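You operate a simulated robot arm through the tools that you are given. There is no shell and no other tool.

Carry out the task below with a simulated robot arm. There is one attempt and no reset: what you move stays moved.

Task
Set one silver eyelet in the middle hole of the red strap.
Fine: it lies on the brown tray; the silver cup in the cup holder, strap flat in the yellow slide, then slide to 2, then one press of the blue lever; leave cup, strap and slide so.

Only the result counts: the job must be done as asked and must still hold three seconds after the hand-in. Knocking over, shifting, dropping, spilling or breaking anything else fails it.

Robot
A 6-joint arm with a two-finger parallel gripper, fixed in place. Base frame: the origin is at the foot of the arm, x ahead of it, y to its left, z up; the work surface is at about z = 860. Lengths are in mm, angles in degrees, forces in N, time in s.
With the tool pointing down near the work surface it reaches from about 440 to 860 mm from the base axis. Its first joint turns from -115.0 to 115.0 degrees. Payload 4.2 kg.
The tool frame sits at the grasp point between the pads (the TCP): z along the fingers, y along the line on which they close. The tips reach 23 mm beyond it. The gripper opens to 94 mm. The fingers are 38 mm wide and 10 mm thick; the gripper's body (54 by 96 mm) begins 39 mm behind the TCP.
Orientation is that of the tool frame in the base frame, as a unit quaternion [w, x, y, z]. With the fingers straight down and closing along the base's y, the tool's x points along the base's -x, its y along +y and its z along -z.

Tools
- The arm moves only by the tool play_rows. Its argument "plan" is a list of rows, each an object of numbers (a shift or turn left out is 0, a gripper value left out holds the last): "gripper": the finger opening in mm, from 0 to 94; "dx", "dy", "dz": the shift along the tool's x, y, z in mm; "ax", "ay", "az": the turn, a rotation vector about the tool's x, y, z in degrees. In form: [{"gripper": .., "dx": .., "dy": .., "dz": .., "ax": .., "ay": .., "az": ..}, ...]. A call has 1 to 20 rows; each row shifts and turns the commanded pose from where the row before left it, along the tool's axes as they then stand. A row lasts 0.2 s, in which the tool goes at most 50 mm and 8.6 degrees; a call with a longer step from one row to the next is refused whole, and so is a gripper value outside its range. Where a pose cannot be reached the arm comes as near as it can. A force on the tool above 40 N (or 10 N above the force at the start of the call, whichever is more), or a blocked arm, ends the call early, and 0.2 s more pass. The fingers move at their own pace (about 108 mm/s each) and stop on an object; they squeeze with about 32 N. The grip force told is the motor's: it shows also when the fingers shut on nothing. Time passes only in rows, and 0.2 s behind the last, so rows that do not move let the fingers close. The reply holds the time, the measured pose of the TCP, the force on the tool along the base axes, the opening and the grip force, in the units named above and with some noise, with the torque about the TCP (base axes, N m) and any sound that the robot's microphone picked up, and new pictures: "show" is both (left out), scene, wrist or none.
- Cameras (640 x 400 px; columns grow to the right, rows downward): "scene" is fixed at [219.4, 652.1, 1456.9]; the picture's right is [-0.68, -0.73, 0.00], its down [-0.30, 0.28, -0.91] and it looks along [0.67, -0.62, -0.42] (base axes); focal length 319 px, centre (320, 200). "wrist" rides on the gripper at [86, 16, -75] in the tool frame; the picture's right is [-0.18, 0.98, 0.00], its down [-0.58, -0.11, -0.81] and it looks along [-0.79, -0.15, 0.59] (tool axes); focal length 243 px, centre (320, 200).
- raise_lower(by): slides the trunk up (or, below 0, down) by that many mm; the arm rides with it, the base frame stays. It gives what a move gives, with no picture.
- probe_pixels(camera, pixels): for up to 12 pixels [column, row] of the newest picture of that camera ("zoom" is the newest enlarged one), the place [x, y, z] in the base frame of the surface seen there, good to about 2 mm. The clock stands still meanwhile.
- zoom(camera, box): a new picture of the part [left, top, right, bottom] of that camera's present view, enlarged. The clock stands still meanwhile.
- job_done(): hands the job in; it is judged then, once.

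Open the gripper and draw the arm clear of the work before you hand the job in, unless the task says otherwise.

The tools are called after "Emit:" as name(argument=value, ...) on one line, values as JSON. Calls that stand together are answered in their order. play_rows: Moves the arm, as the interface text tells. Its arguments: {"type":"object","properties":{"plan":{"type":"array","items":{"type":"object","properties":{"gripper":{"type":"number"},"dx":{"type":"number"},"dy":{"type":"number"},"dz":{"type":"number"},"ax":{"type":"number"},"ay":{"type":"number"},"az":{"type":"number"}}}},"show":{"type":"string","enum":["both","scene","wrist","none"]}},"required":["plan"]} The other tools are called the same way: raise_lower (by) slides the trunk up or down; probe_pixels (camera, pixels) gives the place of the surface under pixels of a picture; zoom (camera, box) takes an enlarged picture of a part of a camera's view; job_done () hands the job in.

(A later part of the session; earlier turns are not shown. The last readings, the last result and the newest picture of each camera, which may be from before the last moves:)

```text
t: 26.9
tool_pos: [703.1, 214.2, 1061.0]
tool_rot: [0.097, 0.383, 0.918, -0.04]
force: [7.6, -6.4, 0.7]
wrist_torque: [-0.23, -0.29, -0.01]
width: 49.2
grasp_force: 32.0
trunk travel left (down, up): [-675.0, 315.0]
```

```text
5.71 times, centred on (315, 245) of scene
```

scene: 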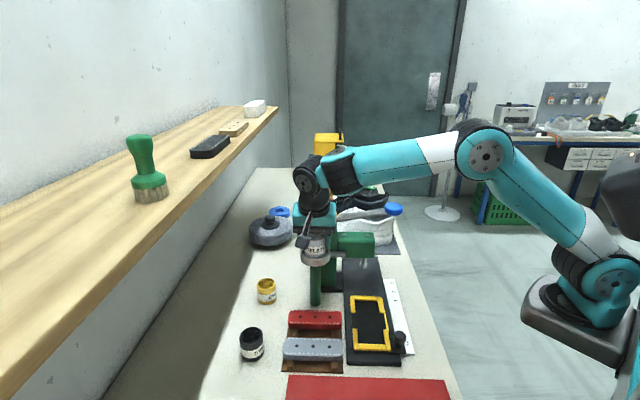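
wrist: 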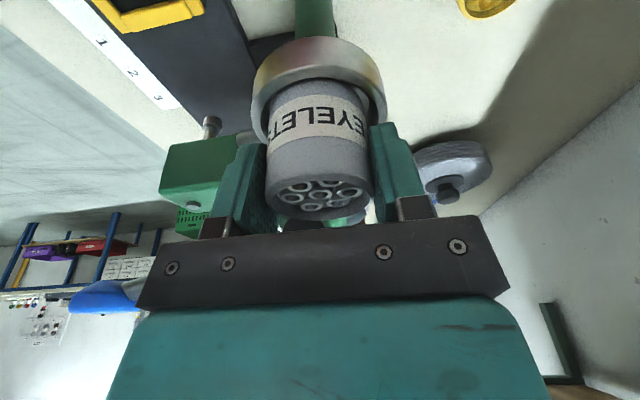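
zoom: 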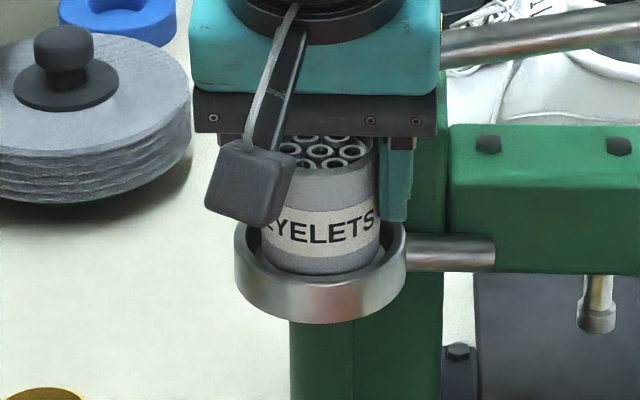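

A 10 N push in +u shows the cup touches the front inner wall of the ring. I shift +u by 4 mm and read the force.

Emit:
play_rows(plan=[{"dx": -2, "dz": 0.4}, {"dx": -1.9, "dz": 0.4}, {}], show="wrist")

```text
t: 27.8
tool_pos: [706.5, 213.3, 1060.6]
tool_rot: [0.096, 0.381, 0.919, -0.04]
force: [0.8, -0.4, -1.5]
wrist_torque: [-0.01, 0.02, -0.02]
width: 48.9
grasp_force: 32.3
trunk travel left (down, up): [-675.0, 315.0]
```

wrist: 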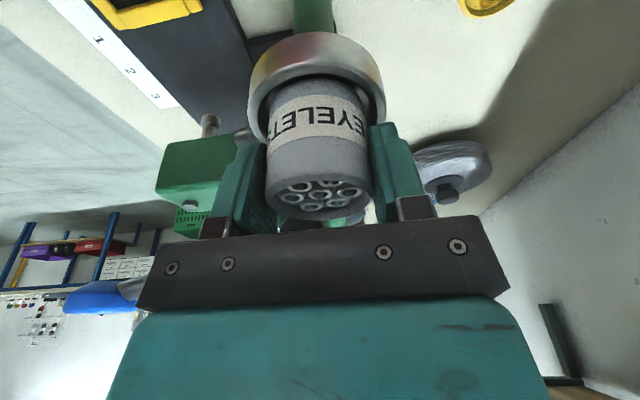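

Side force vanished. Add 1.5 mm in +u and descend gently.

Emit:
play_rows(plan=[{"dx": -1.5, "dz": 0.3}, {"dx": 0.5, "dz": 2.45}, {"dx": 0.5, "dz": 2.45}, {}], show="none")

```text
t: 28.8
tool_pos: [707.1, 211.7, 1054.1]
tool_rot: [0.097, 0.38, 0.919, -0.04]
force: [1.3, -0.2, -1.7]
wrist_torque: [0.0, -0.01, 0.01]
width: 49.1
grasp_force: 31.7
trunk travel left (down, up): [-675.0, 315.0]
```

No contact yet at z=1054. Descend the last few mm in 1 mm steps.

Emit:
play_rows(plan=[{"dx": 0.2, "dz": 1}, {"dx": 0.2, "dz": 1}, {"dx": 0.2, "dz": 1}, {}], show="both")

Emit:
zoom(camera="scene", box=[285, 210, 345, 280])

```text
t: 29.8
tool_pos: [707.2, 210.6, 1052.9]
tool_rot: [0.097, 0.382, 0.918, -0.039]
force: [0.7, -2.9, 17.6]
wrist_torque: [-0.21, 0.3, 0.0]
width: 49.3
grasp_force: 31.8
trunk travel left (down, up): [-675.0, 315.0]
```

scene: 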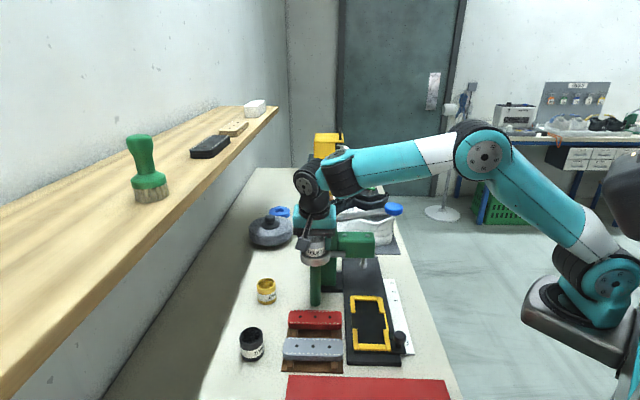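
wrist: 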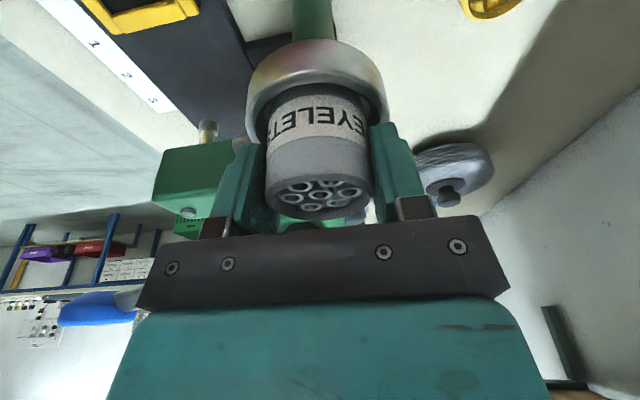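

```text
5.71 times, centred on (315, 245) of scene
```

zoom: 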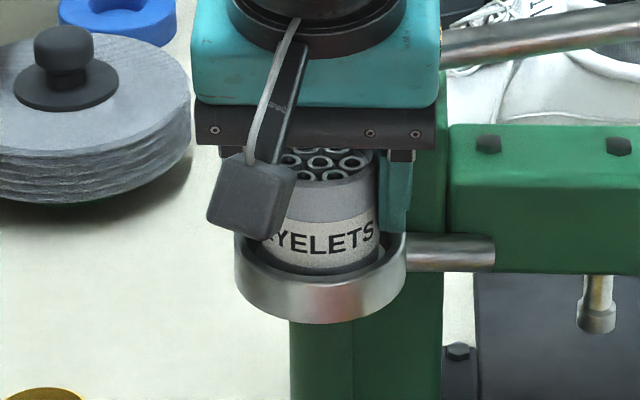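

Upward force 19 N: the cup sits on the holder's floor. Release by opening to 64.

Emit:
play_rows(plan=[{"dx": -0.1, "dz": -0.7}, {"gripper": 64}, {}], show="both")

Emit:
zoom(camera="scene", box=[285, 210, 345, 280])

```text
t: 30.6
tool_pos: [706.3, 212.8, 1050.4]
tool_rot: [0.096, 0.38, 0.919, -0.04]
force: [-1.4, -0.5, 0.3]
wrist_torque: [-0.02, 0.0, -0.01]
width: 64.0
grasp_force: 0.0
trunk travel left (down, up): [-675.0, 315.0]
```

scene: 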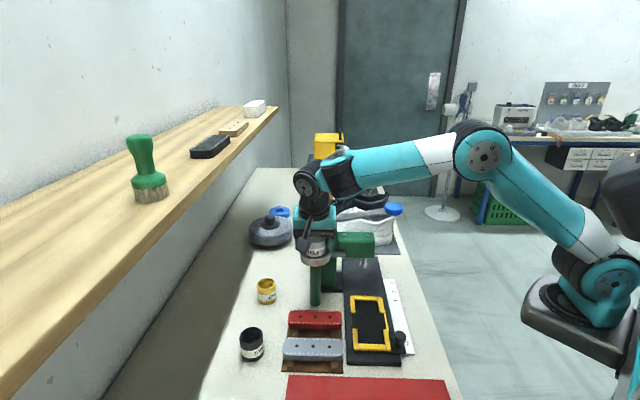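
wrist: 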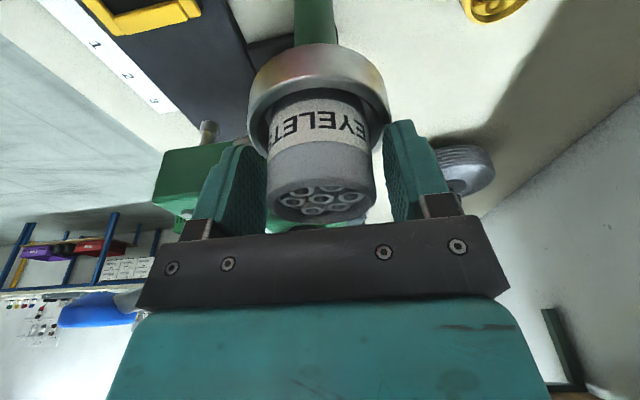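

```text
5.71 times, centred on (315, 245) of scene
```

zoom: 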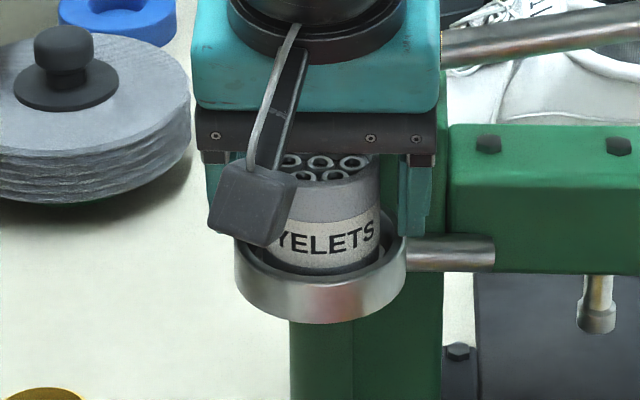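

Cup released and upright in the holder. Withdraw straight up ~65 mm then back off in -u.

Emit:
play_rows(plan=[{"dx": -2.1, "dz": -9.8}, {"dx": -3.1, "dz": -14.7}, {"dx": -4.2, "dz": -19.6}, {"dx": -4.2, "dz": -19.6}, {"dx": 29.3, "dz": -6.2}, {"dx": 29.3, "dz": -6.2}, {"dx": 29.3, "dz": -6.2}, {}])

```text
t: 32.4
tool_pos: [642.5, 274.7, 1116.5]
tool_rot: [0.096, 0.38, 0.919, -0.04]
force: [-0.1, 0.1, -1.1]
wrist_torque: [-0.02, 0.02, 0.02]
width: 64.0
grasp_force: 0.1
trunk travel left (down, up): [-675.0, 315.0]
```

scene: 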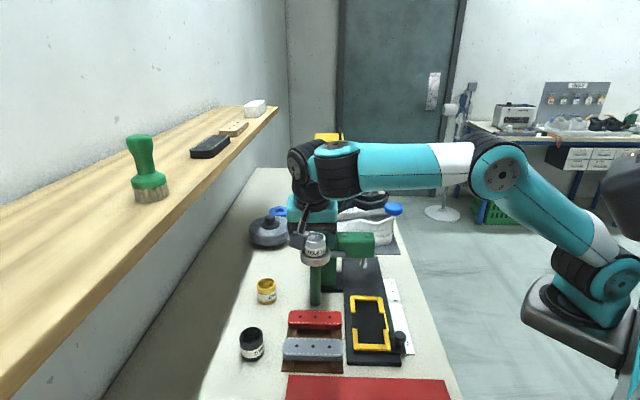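
wrist: 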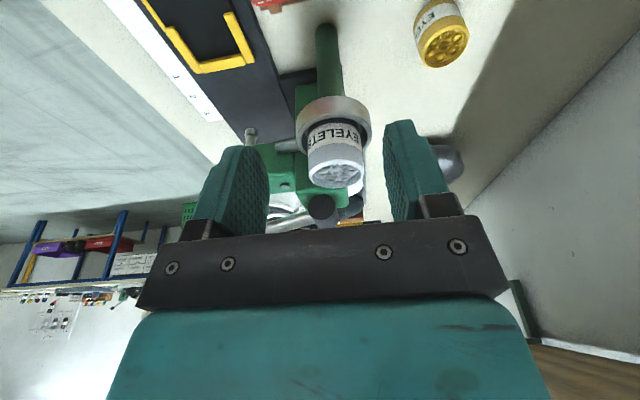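

Cup is in place. Now restore a vertical tool, turn to close along u, away from the ring at u≈220.

Emit:
play_rows(plan=[{"dx": 39, "dz": -8.3, "gripper": 70}, {"ay": 6}, {"ay": 6}, {"az": -8.2}, {"az": -8.2}, {"az": -8.2}, {"az": -8.2}, {"az": -8.2}, {"az": -8.2}, {"az": -8.2}, {"az": -8.2}, {"az": -8.2}, {"az": -8.2}, {"az": -8.0}, {}])

```text
t: 35.5
tool_pos: [617.5, 295.8, 1115.4]
tool_rot: [0.0, -0.384, 0.923, 0.0]
force: [0.0, 1.1, 0.2]
wrist_torque: [0.01, -0.01, 0.01]
width: 70.0
grasp_force: 0.1
out of reach, approached as far as the arm can: row 1
trunk travel left (down, up): [-675.0, 315.0]
```

scene: 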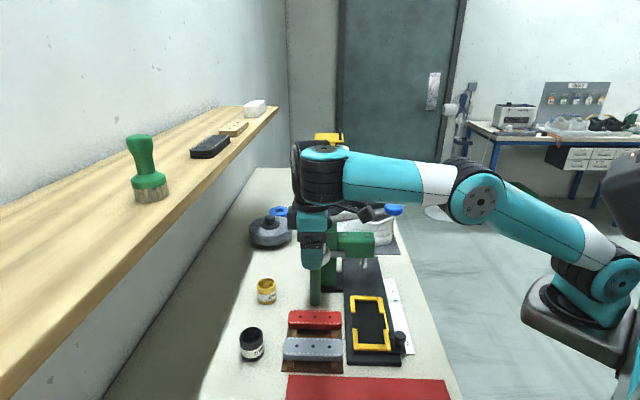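
wrist: 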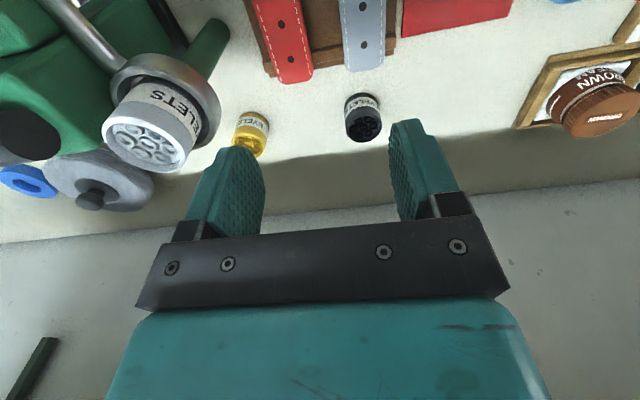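

Vertical again at u≈227, v≈646. Descend to z=925 at u≈222 beside the red strap.

Emit:
play_rows(plan=[{"dx": -2.2, "dy": 5.5}, {"dz": 38}, {"dz": 38}, {"dz": 38}, {"dz": 38}, {"dz": 38}, {}])

```text
t: 37.1
tool_pos: [643.4, 333.0, 938.0]
tool_rot: [0.0, -0.383, 0.924, 0.0]
force: [0.1, 0.6, -0.3]
wrist_torque: [-0.03, -0.02, 0.0]
width: 69.6
grasp_force: 0.1
out of reach, approached as far as the arm can: row 2, 3, 4, 5
trunk travel left (down, up): [-675.0, 315.0]
```

scene: 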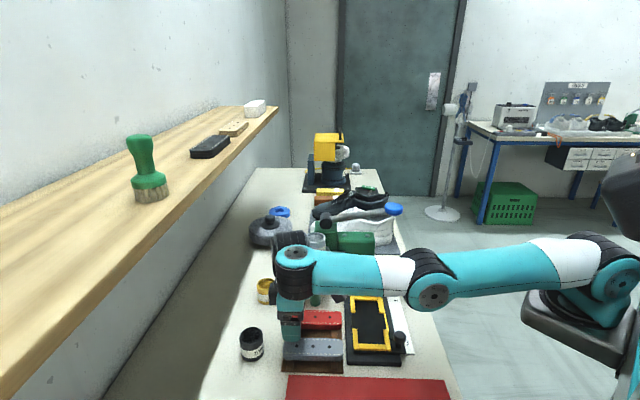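
wrist: 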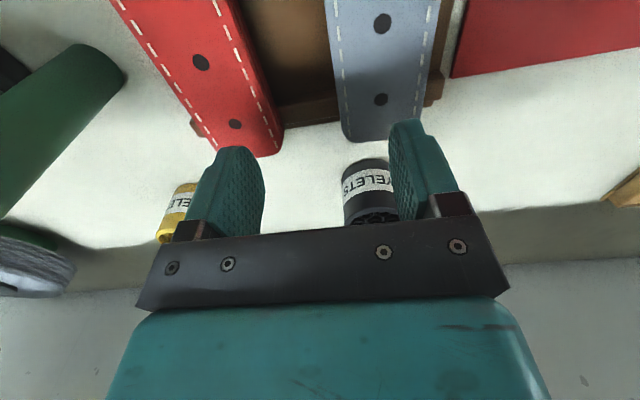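

The arm slid outward to v≈690 since it was nearly straight (elbow singular). I try pulling straight inward (-v) to see whether the elbow bends properly again.

Emit:
play_rows(plan=[{"dz": -15}, {"dz": -15}, {"dx": 10}, {"dx": 10}, {"dx": 10}, {"dx": 10}, {}])

```text
t: 38.8
tool_pos: [641.8, 331.9, 968.8]
tool_rot: [0.0, -0.383, 0.924, 0.0]
force: [0.5, -0.5, 0.6]
wrist_torque: [0.01, 0.03, 0.0]
width: 69.9
grasp_force: 0.0
out of reach, approached as far as the arm can: row 3, 4, 5, 6
trunk travel left (down, up): [-675.0, 315.0]
```

scene: 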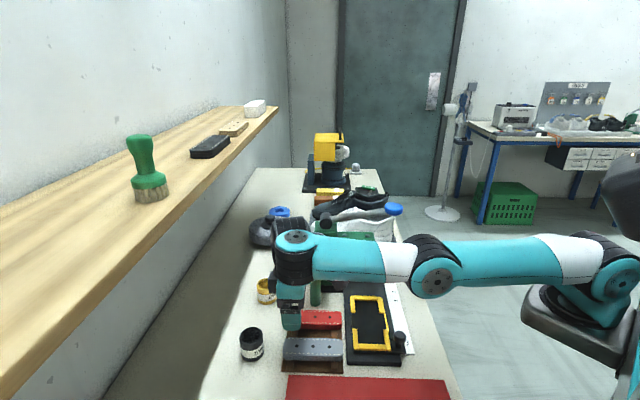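
wrist: 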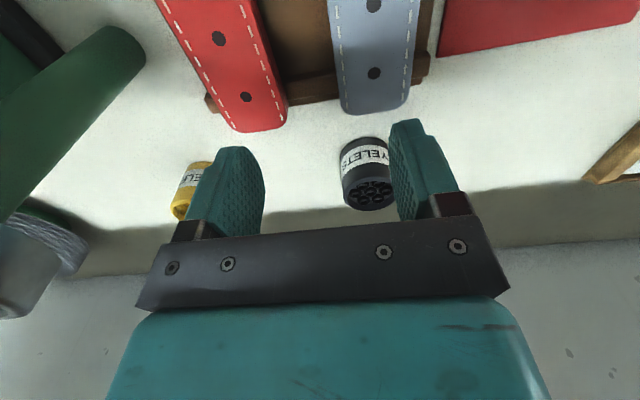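

The wrist link (J4) stayed bent sideways from the sideways-lean, with the arm straight. I'll raise the trunk for room, then lean the tool toward -u, swing the lean round to -v and straighten, to unwind that joint.

Emit:
raise_lower(by=120)

Emit:
play_rows(plan=[{"ax": 5}, {"ax": 5}, {"ax": 5}, {}])

```text
t: 40.2
tool_pos: [642.7, 332.7, 1088.4]
tool_rot: [0.0, -0.382, 0.924, 0.0]
force: [0.6, 0.6, -0.3]
wrist_torque: [-0.01, 0.0, 0.02]
width: 69.7
grasp_force: 0.1
trunk travel left (down, up): [-795.0, 195.0]
```

```text
t: 41.2
tool_pos: [641.7, 332.8, 1088.7]
tool_rot: [0.05, -0.379, 0.916, -0.121]
force: [-0.5, -0.1, 0.6]
wrist_torque: [0.0, -0.01, 0.02]
width: 70.2
grasp_force: 0.1
trunk travel left (down, up): [-795.0, 195.0]
```

scene: 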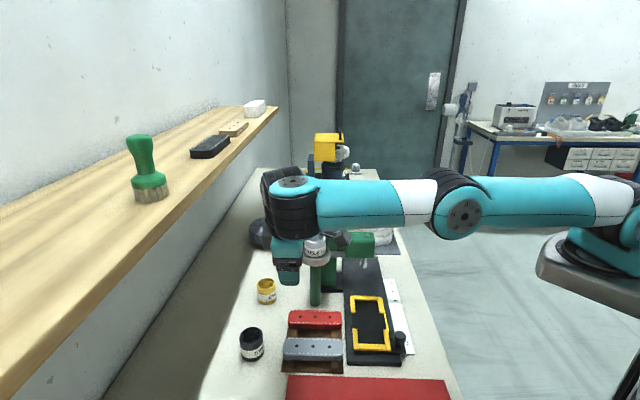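
wrist: 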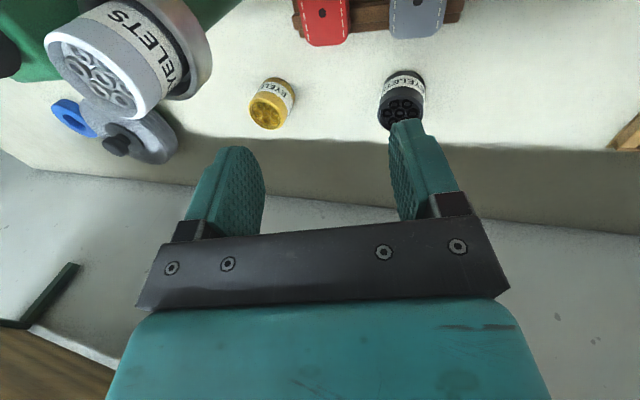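

Lean accepted. Now pull inward (-v) 40 mm in this leaned pose, then swing the lean around to -v.

Emit:
play_rows(plan=[{"dx": 10}, {"dx": 10}, {"dx": 10}, {"dx": 10}, {"ax": -0.18, "ay": -2.35}, {"ax": -0.55, "ay": -2.29}, {"ax": -0.9, "ay": -2.17}, {"ax": -1.23, "ay": -2.01}, {"ax": -1.53, "ay": -1.79}, {}])

```text
t: 43.5
tool_pos: [654.0, 353.5, 1105.0]
tool_rot: [0.114, -0.391, 0.912, -0.054]
force: [-0.1, -0.6, -0.8]
wrist_torque: [-0.02, -0.01, -0.03]
width: 70.1
grasp_force: 0.0
out of reach, approached as far as the arm can: row 1, 2, 3, 4, 5, 6, 7, 8, 9
trunk travel left (down, up): [-795.0, 195.0]
```

scene: 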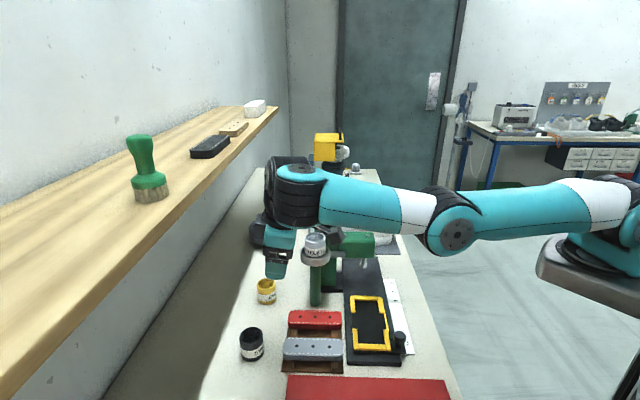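
wrist: 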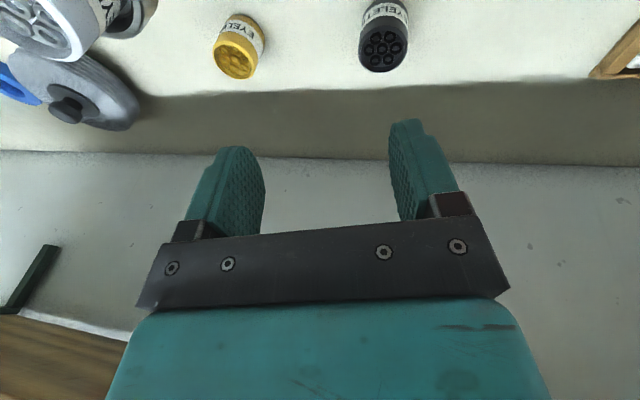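

Orientation follows and the sideways wrist joint is unwinding while the arm stays straight. Finish the swing of the lean toward -v.

Emit:
play_rows(plan=[{"ax": -1.79, "ay": -1.53}, {"ax": -2.01, "ay": -1.23}, {"ax": -2.17, "ay": -0.9}, {"ax": -2.29, "ay": -0.55}, {"ax": -2.35, "ay": -0.18}, {}])

```text
t: 44.9
tool_pos: [648.4, 357.5, 1155.4]
tool_rot: [0.103, -0.401, 0.91, 0.024]
force: [0.3, -0.4, 0.3]
wrist_torque: [-0.01, 0.01, -0.01]
width: 70.3
grasp_force: 0.1
out of reach, approached as far as the arm can: row 1, 2, 3, 4, 5
trunk travel left (down, up): [-795.0, 195.0]
```

scene: 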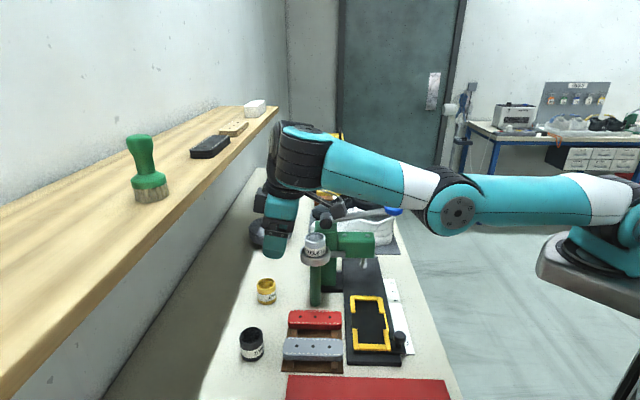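
wrist: 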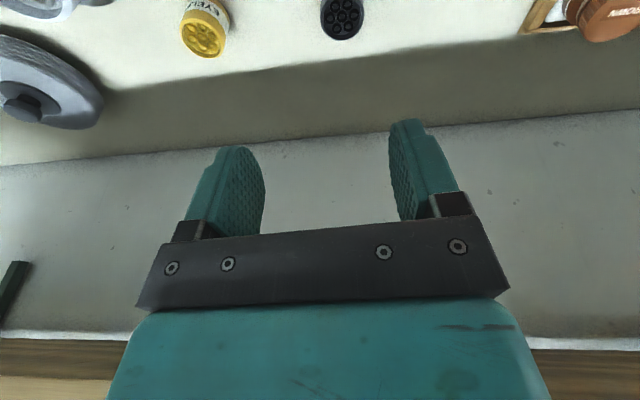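

I check where the wrist joints are now by probing the cap of J4 and the wrist body.

Emit:
zoom(camera="scene", box=[220, 100, 500, 290])

Emit:
probe_pixels(camera="scene", pixels=[[305, 130], [300, 170], [458, 212], [360, 175], [268, 190], [283, 212], [275, 245], [600, 215]])

```text
2.11 times, centred on (360, 195) of scene
```

zoom: 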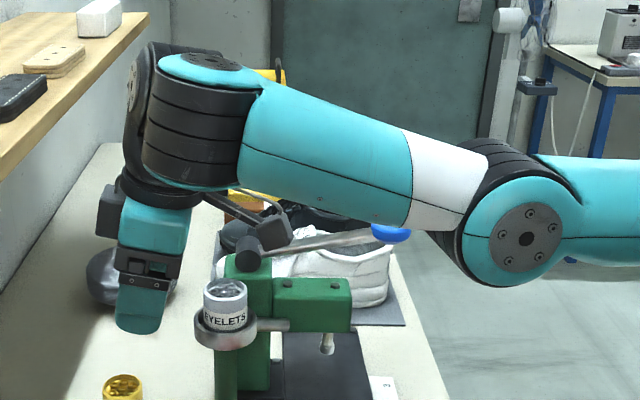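

```text
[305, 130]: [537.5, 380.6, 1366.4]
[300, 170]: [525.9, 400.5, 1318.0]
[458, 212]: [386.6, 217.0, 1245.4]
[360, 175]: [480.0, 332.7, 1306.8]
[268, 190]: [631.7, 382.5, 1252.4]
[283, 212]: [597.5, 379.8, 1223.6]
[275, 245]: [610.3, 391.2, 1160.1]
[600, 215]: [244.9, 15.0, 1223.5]
```

The elbow has dipped below the shoulder–wrist line, which keeps the wrist joint bent. I'll raise the trunk and drive the tool straight down so the elbow flexes upward and the wrist re-aligns.

Emit:
raise_lower(by=150)

Emit:
play_rows(plan=[{"dx": 6.2, "dy": 1.2, "dz": 29.3}, {"dx": 6.2, "dy": 1.2, "dz": 29.3}, {"dx": 6.2, "dy": 1.2, "dz": 29.3}, {"dx": 6.2, "dy": 1.2, "dz": 29.3}, {"dx": 6.2, "dy": 1.2, "dz": 29.3}, {}])

```text
t: 46.6
tool_pos: [649.7, 358.9, 1305.7]
tool_rot: [0.103, -0.402, 0.91, 0.023]
force: [0.1, 0.4, 0.3]
wrist_torque: [-0.02, 0.0, 0.03]
width: 69.9
grasp_force: 0.0
trunk travel left (down, up): [-945.0, 45.0]
```

```text
t: 48.0
tool_pos: [642.5, 362.7, 1289.0]
tool_rot: [0.094, -0.4, 0.911, 0.016]
force: [-0.3, -1.0, 0.4]
wrist_torque: [0.0, -0.03, -0.03]
width: 69.9
grasp_force: 0.0
out of reach, approached as far as the arm can: row 1, 2, 3, 4, 5
trunk travel left (down, up): [-945.0, 45.0]
```

scene: 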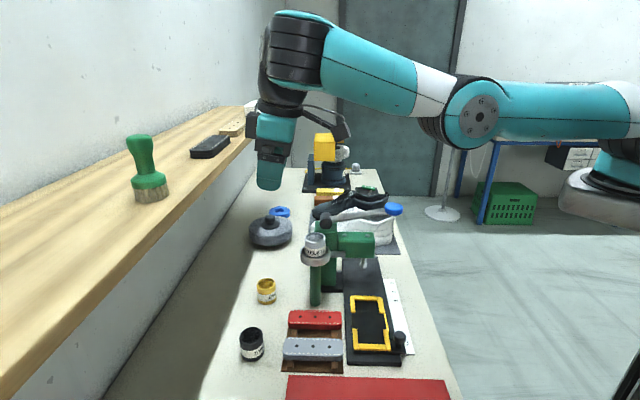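
wrist: 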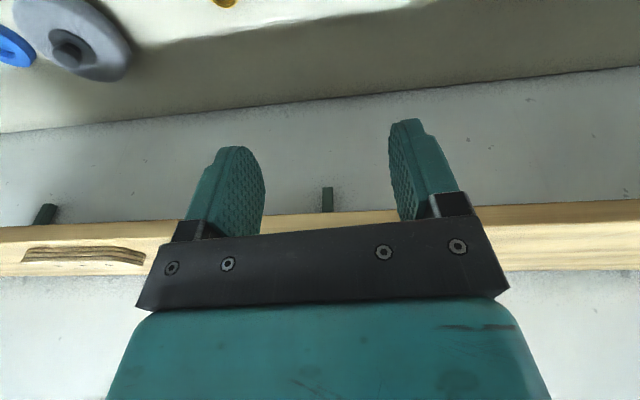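

The tool is stuck near a wrist singularity. I'll swing the whole arm about its base axis toward the free floor at the right, where there's room to untangle it; first I check where the background table and door are.

Emit:
probe_pixels(camera="scene", pixels=[[490, 190], [545, 145], [600, 150], [500, 220], [443, 210], [420, 300], [500, 320], [625, 240], [380, 180], [530, 120]])

```text
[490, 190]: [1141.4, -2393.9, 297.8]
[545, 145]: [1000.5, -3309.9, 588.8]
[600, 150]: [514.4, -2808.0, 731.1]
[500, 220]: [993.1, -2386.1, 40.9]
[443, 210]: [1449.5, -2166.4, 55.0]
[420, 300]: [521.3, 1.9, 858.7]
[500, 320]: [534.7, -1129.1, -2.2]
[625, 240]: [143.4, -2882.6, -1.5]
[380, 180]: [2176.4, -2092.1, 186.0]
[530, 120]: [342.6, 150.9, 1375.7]
```

The area to the right is free floor. Sweep the arm clockwise about its base at z≈1290, well above the lever (1115).

Emit:
play_rows(plan=[{"dy": -39, "ax": 0.67, "ay": 0.17, "az": 3.58}, {"dy": -39, "ax": 0.67, "ay": 0.17, "az": 3.58}, {"dy": -39, "ax": 0.67, "ay": 0.17, "az": 3.58}, {"dy": -39, "ax": 0.67, "ay": 0.17, "az": 3.58}, {"dy": -39, "ax": 0.67, "ay": 0.17, "az": 3.58}, {"dy": -39, "ax": 0.67, "ay": 0.17, "az": 3.58}, {"dy": -39, "ax": 0.67, "ay": 0.17, "az": 3.58}, {"dy": -39, "ax": 0.67, "ay": 0.17, "az": 3.58}])

```text
t: 49.8
tool_pos: [818.3, 108.9, 1308.7]
tool_rot: [0.102, -0.158, 0.982, 0.001]
force: [-1.1, 1.5, 0.3]
wrist_torque: [-0.01, -0.01, 0.01]
width: 69.9
grasp_force: 0.1
out of reach, approached as far as the arm can: row 1, 2
trunk travel left (down, up): [-945.0, 45.0]
```

scene: 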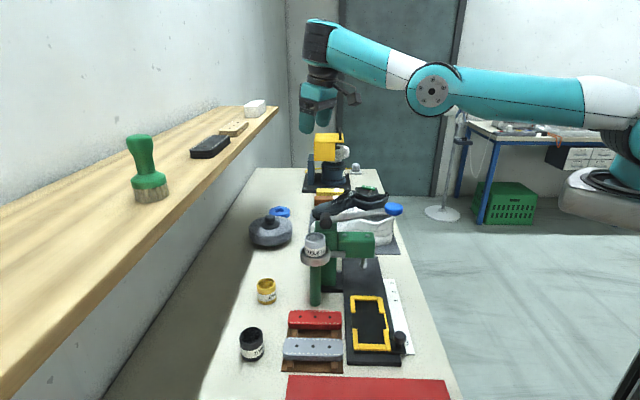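
wrist: 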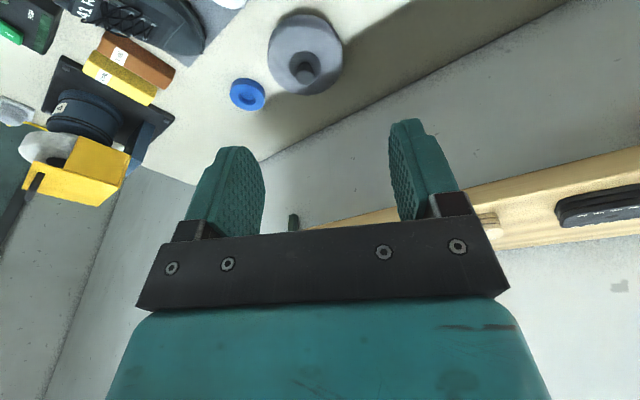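

Sweep continues 8 more rows toward the open floor.

Emit:
play_rows(plan=[{"dy": -39, "ax": 0.73, "ay": 0.11, "az": 3.58}, {"dy": -39, "ax": 0.73, "ay": 0.11, "az": 3.58}, {"dy": -39, "ax": 0.73, "ay": 0.11, "az": 3.58}, {"dy": -39, "ax": 0.73, "ay": 0.11, "az": 3.58}, {"dy": -39, "ax": 0.73, "ay": 0.11, "az": 3.58}, {"dy": -39, "ax": 0.73, "ay": 0.11, "az": 3.58}, {"dy": -39, "ax": 0.73, "ay": 0.11, "az": 3.58}, {"dy": -39, "ax": 0.73, "ay": 0.11, "az": 3.58}])

```text
t: 51.6
tool_pos: [847.7, -194.3, 1317.4]
tool_rot: [0.1, 0.095, 0.99, -0.025]
force: [-0.2, 0.6, 0.4]
wrist_torque: [-0.06, -0.02, 0.0]
width: 70.0
grasp_force: 0.0
trunk travel left (down, up): [-945.0, 45.0]
```

scene: 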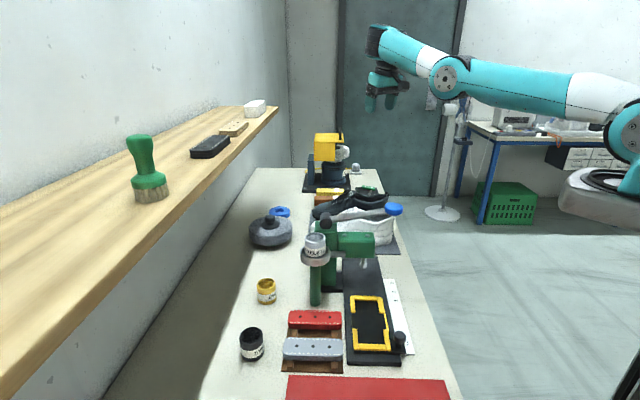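
wrist: 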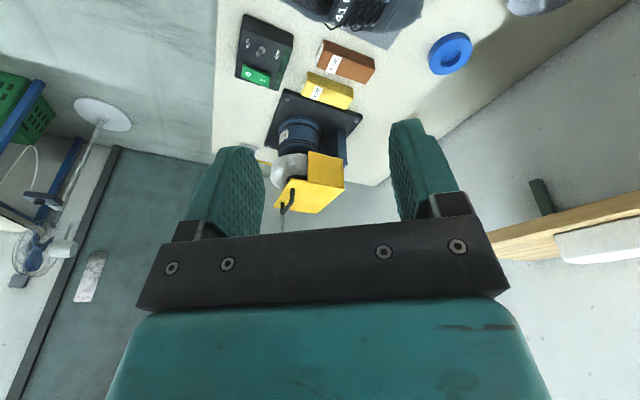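

Continue 8 more rows so the tool is over open floor.

Emit:
play_rows(plan=[{"dy": -39, "ax": 0.73, "ay": 0.11, "az": 3.58}, {"dy": -39, "ax": 0.73, "ay": 0.11, "az": 3.58}, {"dy": -39, "ax": 0.73, "ay": 0.11, "az": 3.58}, {"dy": -39, "ax": 0.73, "ay": 0.11, "az": 3.58}, {"dy": -39, "ax": 0.73, "ay": 0.11, "az": 3.58}, {"dy": -39, "ax": 0.73, "ay": 0.11, "az": 3.58}, {"dy": -39, "ax": 0.73, "ay": 0.11, "az": 3.58}, {"dy": -39, "ax": 0.73, "ay": 0.11, "az": 3.58}])

```text
t: 53.4
tool_pos: [721.2, -478.2, 1325.4]
tool_rot: [0.089, 0.341, 0.934, -0.049]
force: [0.1, 0.1, -0.3]
wrist_torque: [-0.05, 0.04, 0.01]
width: 70.2
grasp_force: 0.0
trunk travel left (down, up): [-945.0, 45.0]
```

scene: 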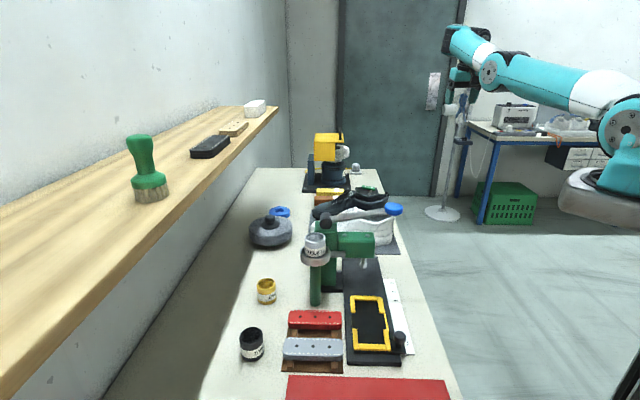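
wrist: 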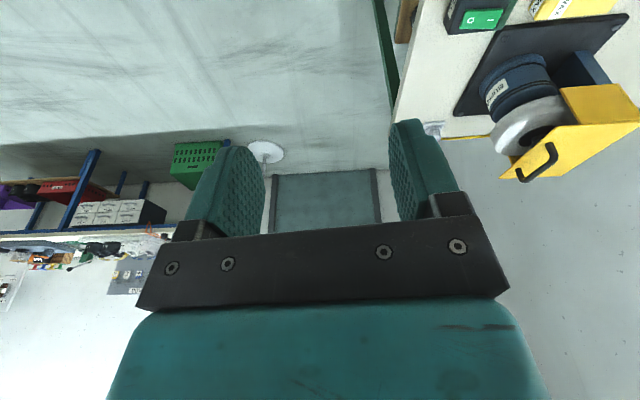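

Over open floor now. Lean the tool tip outward by ~40° about the wrist so the sideways joint straightens.

Emit:
play_rows(plan=[{"ay": -8, "dx": -20}, {"ay": -8, "dx": -20}, {"ay": -8, "dx": -20}, {"ay": -8, "dx": -20}, {"ay": -8, "dx": -20}, {}])

```text
t: 54.8
tool_pos: [843.3, -561.1, 1419.7]
tool_rot: [0.381, 0.309, 0.856, -0.163]
force: [0.5, 0.4, 0.7]
wrist_torque: [-0.05, 0.01, 0.03]
width: 69.7
grasp_force: 0.1
out of reach, approached as far as the arm can: row 1, 2, 3, 4, 5
trunk travel left (down, up): [-945.0, 45.0]
```

scene: 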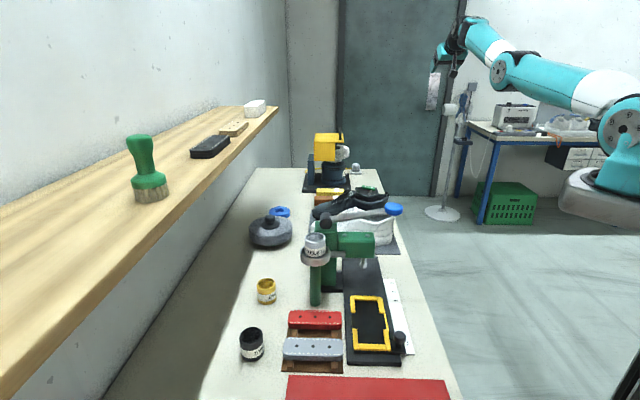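
wrist: 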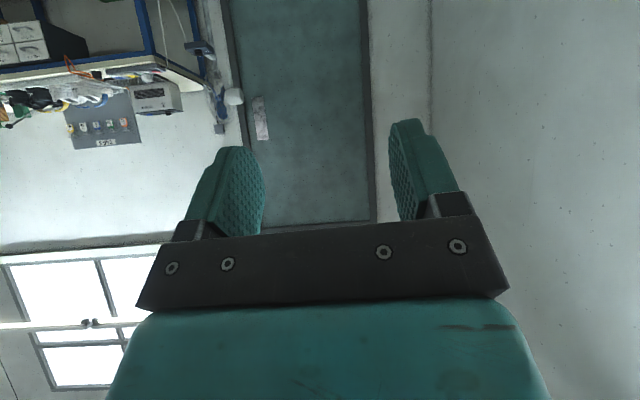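

Tool now leans ~49° outward. Drive straight down ~300 mm (over open floor) to bring the elbow up relative to the wrist.

Emit:
play_rows(plan=[{"dx": 28, "dy": 1.6, "dz": 24.5}, {"dx": 28, "dy": 1.6, "dz": 24.5}, {"dx": 28, "dy": 1.6, "dz": 24.5}, {"dx": 28, "dy": 1.6, "dz": 24.5}, {"dx": 28, "dy": 1.6, "dz": 24.5}, {"dx": 28, "dy": 1.6, "dz": 24.5}, {"dx": 28, "dy": 1.6, "dz": 24.5}, {"dx": 28, "dy": 1.6, "dz": 24.5}, {}])

```text
t: 56.8
tool_pos: [860.6, -571.9, 1127.3]
tool_rot: [0.381, 0.307, 0.857, -0.162]
force: [-0.5, 1.2, 0.5]
wrist_torque: [0.01, 0.01, 0.03]
width: 69.9
grasp_force: 0.1
out of reach, approached as far as the arm can: row 1, 2, 3, 5, 7
trunk travel left (down, up): [-945.0, 45.0]
```

scene: 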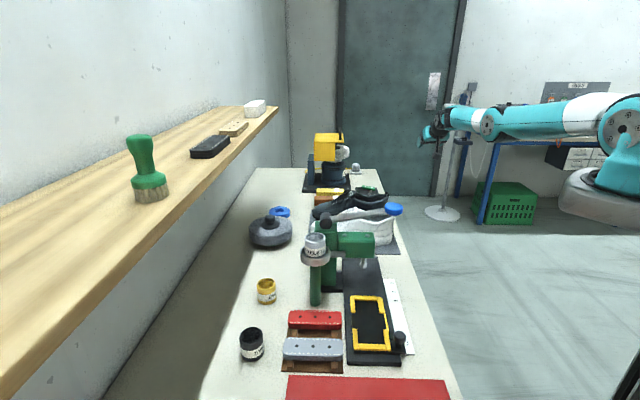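
wrist: 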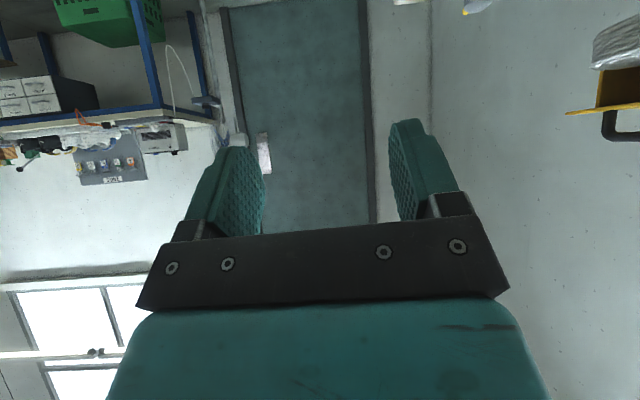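

The arm is straight and sloping down. Continue down and inward so the elbow bends upward.

Emit:
play_rows(plan=[{"dx": 28, "dz": 24.5}, {"dx": 28, "dz": 24.5}, {"dx": 28, "dz": 24.5}, {"dx": 28, "dz": 24.5}, {"dx": 19, "dz": -23}, {"dx": 19, "dz": -23}, {"dx": 19, "dz": -23}, {"dx": 19, "dz": -23}, {}])

Emit:
zoom(camera="scene", box=[400, 60, 640, 240])

```text
t: 58.8
tool_pos: [734.2, -472.4, 993.3]
tool_rot: [0.38, 0.309, 0.857, -0.164]
force: [-0.3, -0.5, -0.5]
wrist_torque: [-0.01, 0.0, -0.01]
width: 70.0
grasp_force: 0.0
out of reach, approached as far as the arm can: row 1, 2, 3, 4
trunk travel left (down, up): [-945.0, 45.0]
```

scene: 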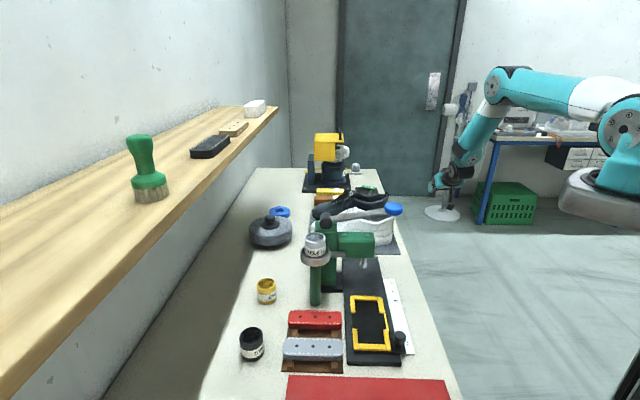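
wrist: 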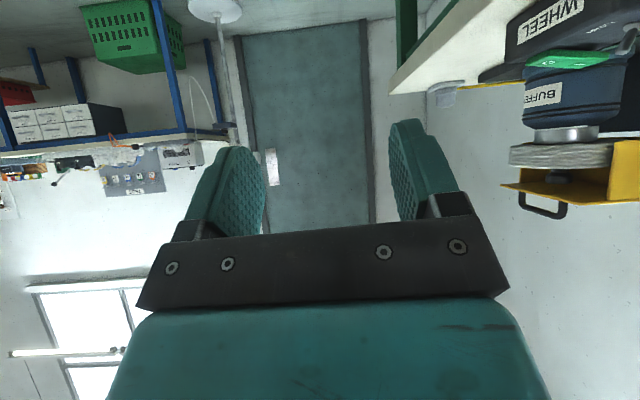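

```text
2.22 times, centred on (520, 150) of scene
```

zoom: 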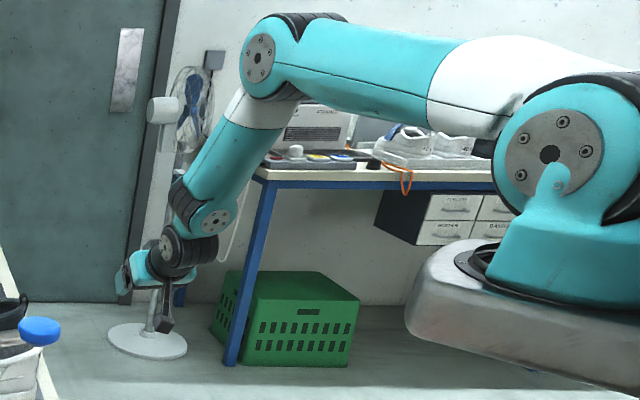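

The elbow is up and the wrist aligned. Now un-lean the tool back to vertical about the wrist.

Emit:
play_rows(plan=[{"ay": 8.2, "dx": 20}, {"ay": 8.2, "dx": 20}, {"ay": 8.2, "dx": 20}, {"ay": 8.2, "dx": 20}, {"ay": 8.2, "dx": 20}, {"ay": 8.0, "dx": 20}, {}])

```text
t: 60.4
tool_pos: [654.6, -408.7, 938.5]
tool_rot: [-0.009, 0.348, 0.937, -0.019]
force: [-1.2, -0.4, 0.2]
wrist_torque: [0.03, 0.01, -0.05]
width: 69.9
grasp_force: 0.0
trunk travel left (down, up): [-945.0, 45.0]
```

scene: 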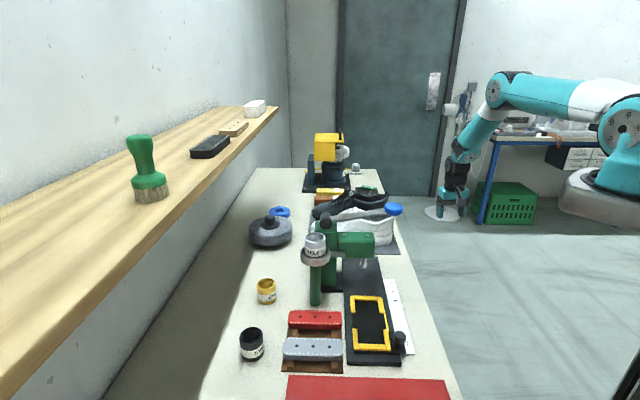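
wrist: 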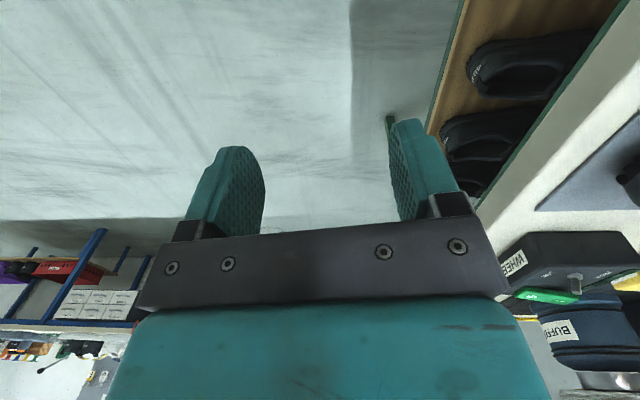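

Vertical again with a good arm posture. I correct the ~2° residual tilt, raise the trunk 45 and the tool to ~1190, before swinging back.

Emit:
play_rows(plan=[{"ax": -2.4, "ay": -0.2}, {}, {"dz": -40}, {"dz": -40}, {"dz": -40}, {"dz": -40}, {}], show="none")

Emit:
raise_lower(by=45)

Emit:
play_rows(plan=[{"dz": -25}, {"dz": -25}, {}])

```text
t: 62.0
tool_pos: [656.6, -409.1, 1093.8]
tool_rot: [0.001, 0.347, 0.938, 0.0]
force: [-0.4, 0.0, 0.0]
wrist_torque: [0.01, 0.0, 0.02]
width: 70.0
grasp_force: 0.0
trunk travel left (down, up): [-945.0, 45.0]
```

```text
t: 62.9
tool_pos: [656.5, -409.6, 1139.6]
tool_rot: [0.0, 0.348, 0.937, -0.001]
force: [0.5, -0.2, -0.2]
wrist_torque: [0.02, -0.02, 0.03]
width: 70.1
grasp_force: 0.1
trunk travel left (down, up): [-990.0, 0.0]
```

```text
t: 63.7
tool_pos: [654.2, -409.4, 1190.2]
tool_rot: [-0.001, 0.349, 0.937, -0.001]
force: [-0.6, 0.0, -0.4]
wrist_torque: [-0.02, 0.0, 0.02]
width: 69.9
grasp_force: 0.1
trunk travel left (down, up): [-990.0, 0.0]
```

scene: 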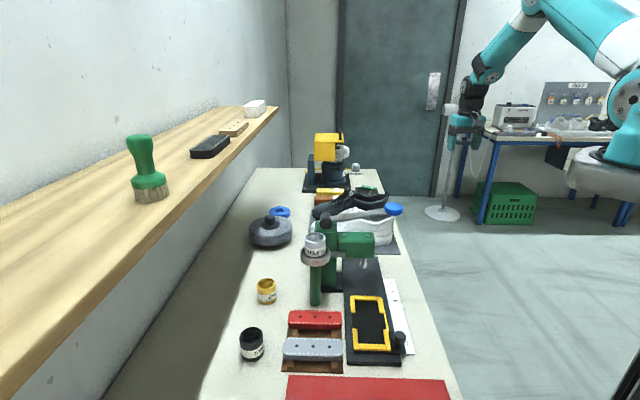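
wrist: 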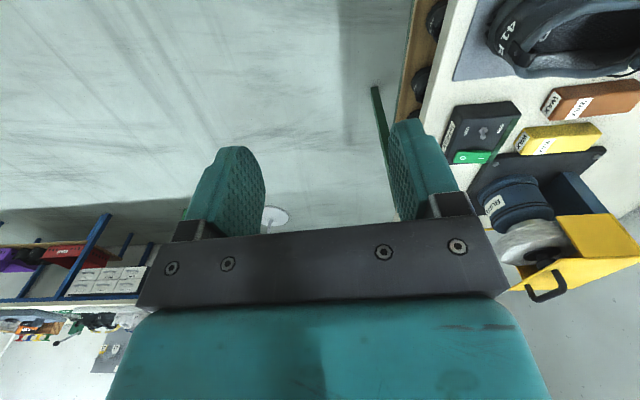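

Posture is good (forearm steep, elbow up). Check the yellow machine's height at (325,140) before swinging back across at z=1190.

Emit:
probe_pixels(camera="scene", pixels=[[325, 136], [325, 150], [340, 153], [311, 160], [393, 208]])

```text
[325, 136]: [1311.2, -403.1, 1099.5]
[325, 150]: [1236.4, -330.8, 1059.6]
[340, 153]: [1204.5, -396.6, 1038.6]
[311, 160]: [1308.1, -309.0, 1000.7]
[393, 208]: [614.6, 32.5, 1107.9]
```

The machine is far away (x≈1236). Swing back counter-clockwise at z≈1190, clear of the lever (1115).

Emit:
play_rows(plan=[{"dy": 36.1, "az": -3.9}, {"dy": 36.1, "az": -3.9}, {"dy": 36.1, "az": -3.9}, {"dy": 36.1, "az": -3.9}, {"dy": 36.1, "az": -3.9}, {"dy": 36.1, "az": -3.9}, {"dy": 36.1, "az": -3.9}, {"dy": 36.1, "az": -3.9}, {"dy": 36.1, "az": -3.9}, {"dy": 36.1, "az": -3.9}], show="scene")

```text
t: 65.9
tool_pos: [795.0, -84.7, 1186.6]
tool_rot: [0.0, 0.014, 1.0, 0.0]
force: [-0.5, -0.3, -0.1]
wrist_torque: [0.05, -0.02, 0.0]
width: 70.4
grasp_force: 0.0
trunk travel left (down, up): [-990.0, 0.0]
```

scene: 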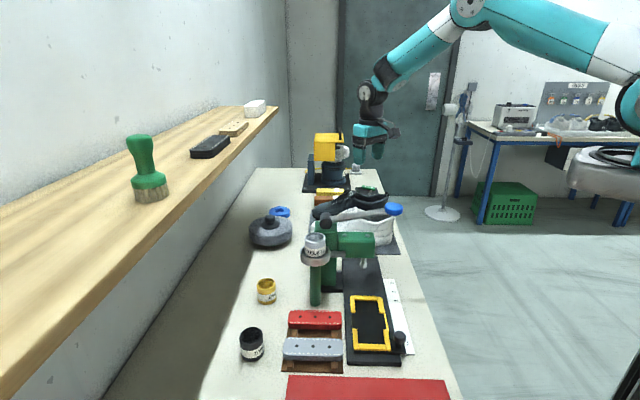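

Continue 10 rows, ending near u≈222, v≈645 with the fingers closing along u.

Emit:
play_rows(plan=[{"dx": 4.2, "dy": 42.6, "az": -4.66}, {"dx": 4.2, "dy": 42.6, "az": -4.66}, {"dx": 4.2, "dy": 42.6, "az": -4.66}, {"dx": 4.2, "dy": 42.6, "az": -4.66}, {"dx": 4.2, "dy": 42.6, "az": -4.66}, {"dx": 4.2, "dy": 42.6, "az": -4.66}, {"dx": 4.2, "dy": 42.6, "az": -4.66}, {"dx": 4.2, "dy": 42.6, "az": -4.66}, {"dx": 4.2, "dy": 42.6, "az": -4.66}, {"dx": 4.2, "dy": 42.6, "az": -4.66}, {}])

```text
t: 68.3
tool_pos: [620.4, 296.4, 1187.1]
tool_rot: [0.0, -0.382, 0.924, -0.001]
force: [0.0, -0.3, -0.4]
wrist_torque: [-0.01, -0.02, -0.01]
width: 69.9
grasp_force: 0.1
trunk travel left (down, up): [-990.0, 0.0]
```

scene: 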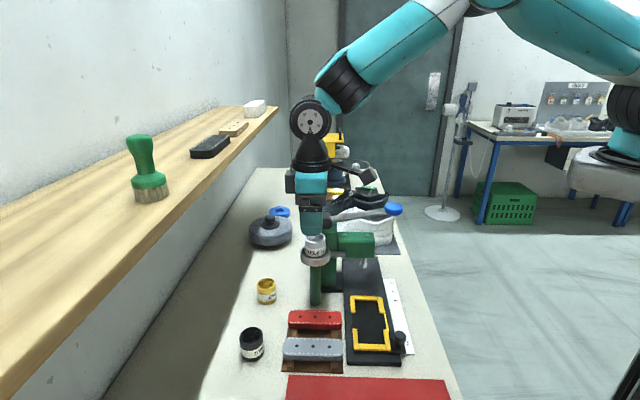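
wrist: 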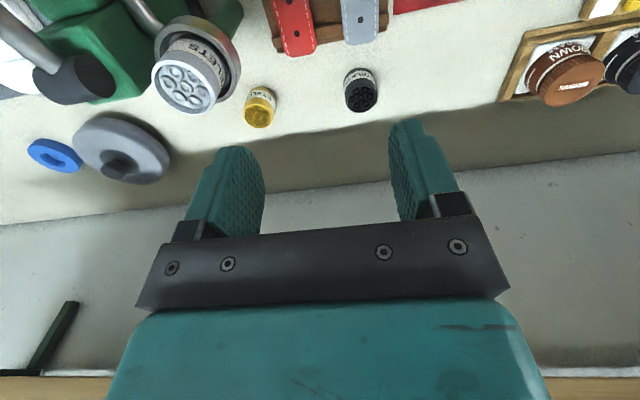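

The arm is back with a healthy posture at u≈229, v≈648. Lower the trunk by 165 mm, bringing the tool to ~1022 beside the ring.

Emit:
raise_lower(by=-165)

Emit:
play_rows(plan=[{"dy": 6}, {"dz": 31}, {"dz": 31}, {"dz": 31}, {}])

```text
t: 70.2
tool_pos: [620.0, 295.0, 1021.6]
tool_rot: [0.0, -0.382, 0.924, -0.002]
force: [0.2, 0.5, 0.3]
wrist_torque: [0.01, 0.0, -0.02]
width: 70.0
grasp_force: 0.0
trunk travel left (down, up): [-825.0, 165.0]
```

```text
t: 71.3
tool_pos: [618.3, 299.8, 931.6]
tool_rot: [0.0, -0.382, 0.924, -0.001]
force: [-0.4, 0.8, 0.0]
wrist_torque: [0.01, -0.02, -0.02]
width: 70.2
grasp_force: 0.0
trunk travel left (down, up): [-825.0, 165.0]
```

scene: 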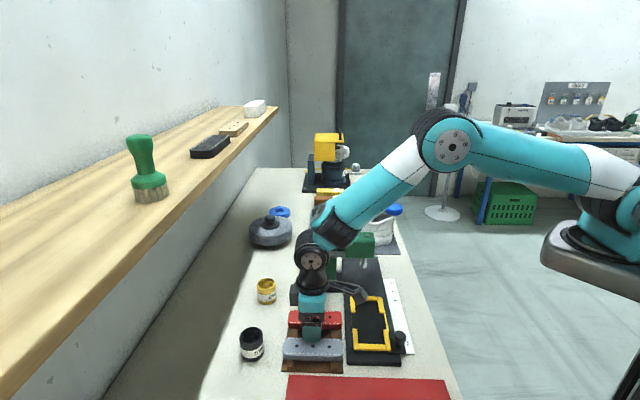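
wrist: 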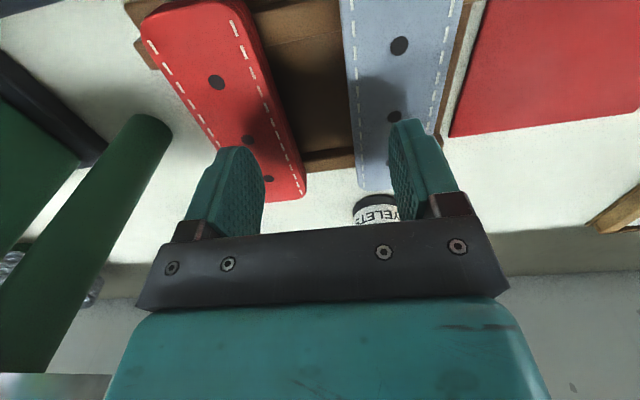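

Now at z=932 beside the red strap. Probe the strap holes and edges from the wrist camera to refine its centre.

Emit:
probe_pixels(camera="wrist", pixels=[[217, 82], [249, 140], [268, 179], [152, 30], [244, 8], [216, 144], [290, 130], [285, 198], [305, 185]])

```text
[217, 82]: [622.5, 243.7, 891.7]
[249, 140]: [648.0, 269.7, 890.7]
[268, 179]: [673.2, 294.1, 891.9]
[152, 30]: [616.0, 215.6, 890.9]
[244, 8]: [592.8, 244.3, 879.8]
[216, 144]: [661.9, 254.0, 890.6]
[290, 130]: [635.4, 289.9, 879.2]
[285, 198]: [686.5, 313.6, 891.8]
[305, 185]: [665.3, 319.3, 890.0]
```

Strap centre refined: u≈265.7, v≈648.4. Shift to u≈256.7 (keeping off the ring) with opening 74, then descend to z≈900.

Emit:
play_rows(plan=[{"gripper": 74, "dy": -10.5}, {"dx": 0.8, "dy": -10.5}, {"dy": -10.5}, {}, {"dz": 8}, {"dz": 8}, {"dz": 8}, {"dz": 7.5}, {}])

```text
t: 73.3
tool_pos: [638.6, 276.2, 897.3]
tool_rot: [-0.001, -0.382, 0.924, -0.001]
force: [0.3, 0.1, -0.5]
wrist_torque: [-0.03, 0.0, -0.02]
width: 74.1
grasp_force: 0.1
trunk travel left (down, up): [-825.0, 165.0]
```

scene: 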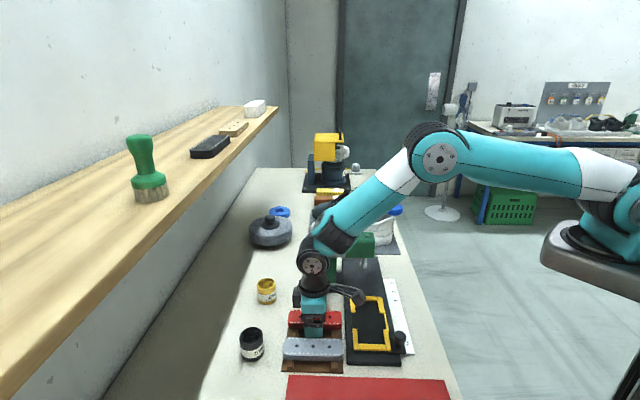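
wrist: 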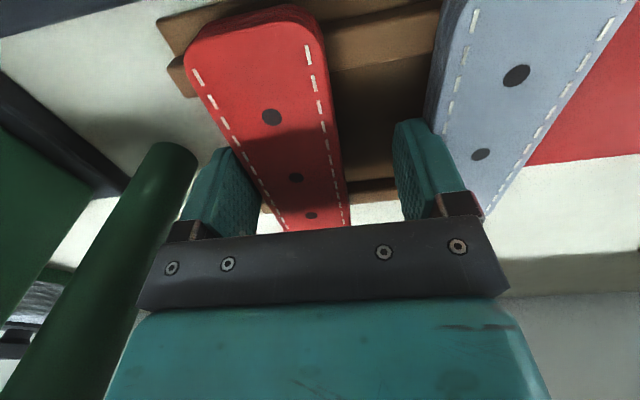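

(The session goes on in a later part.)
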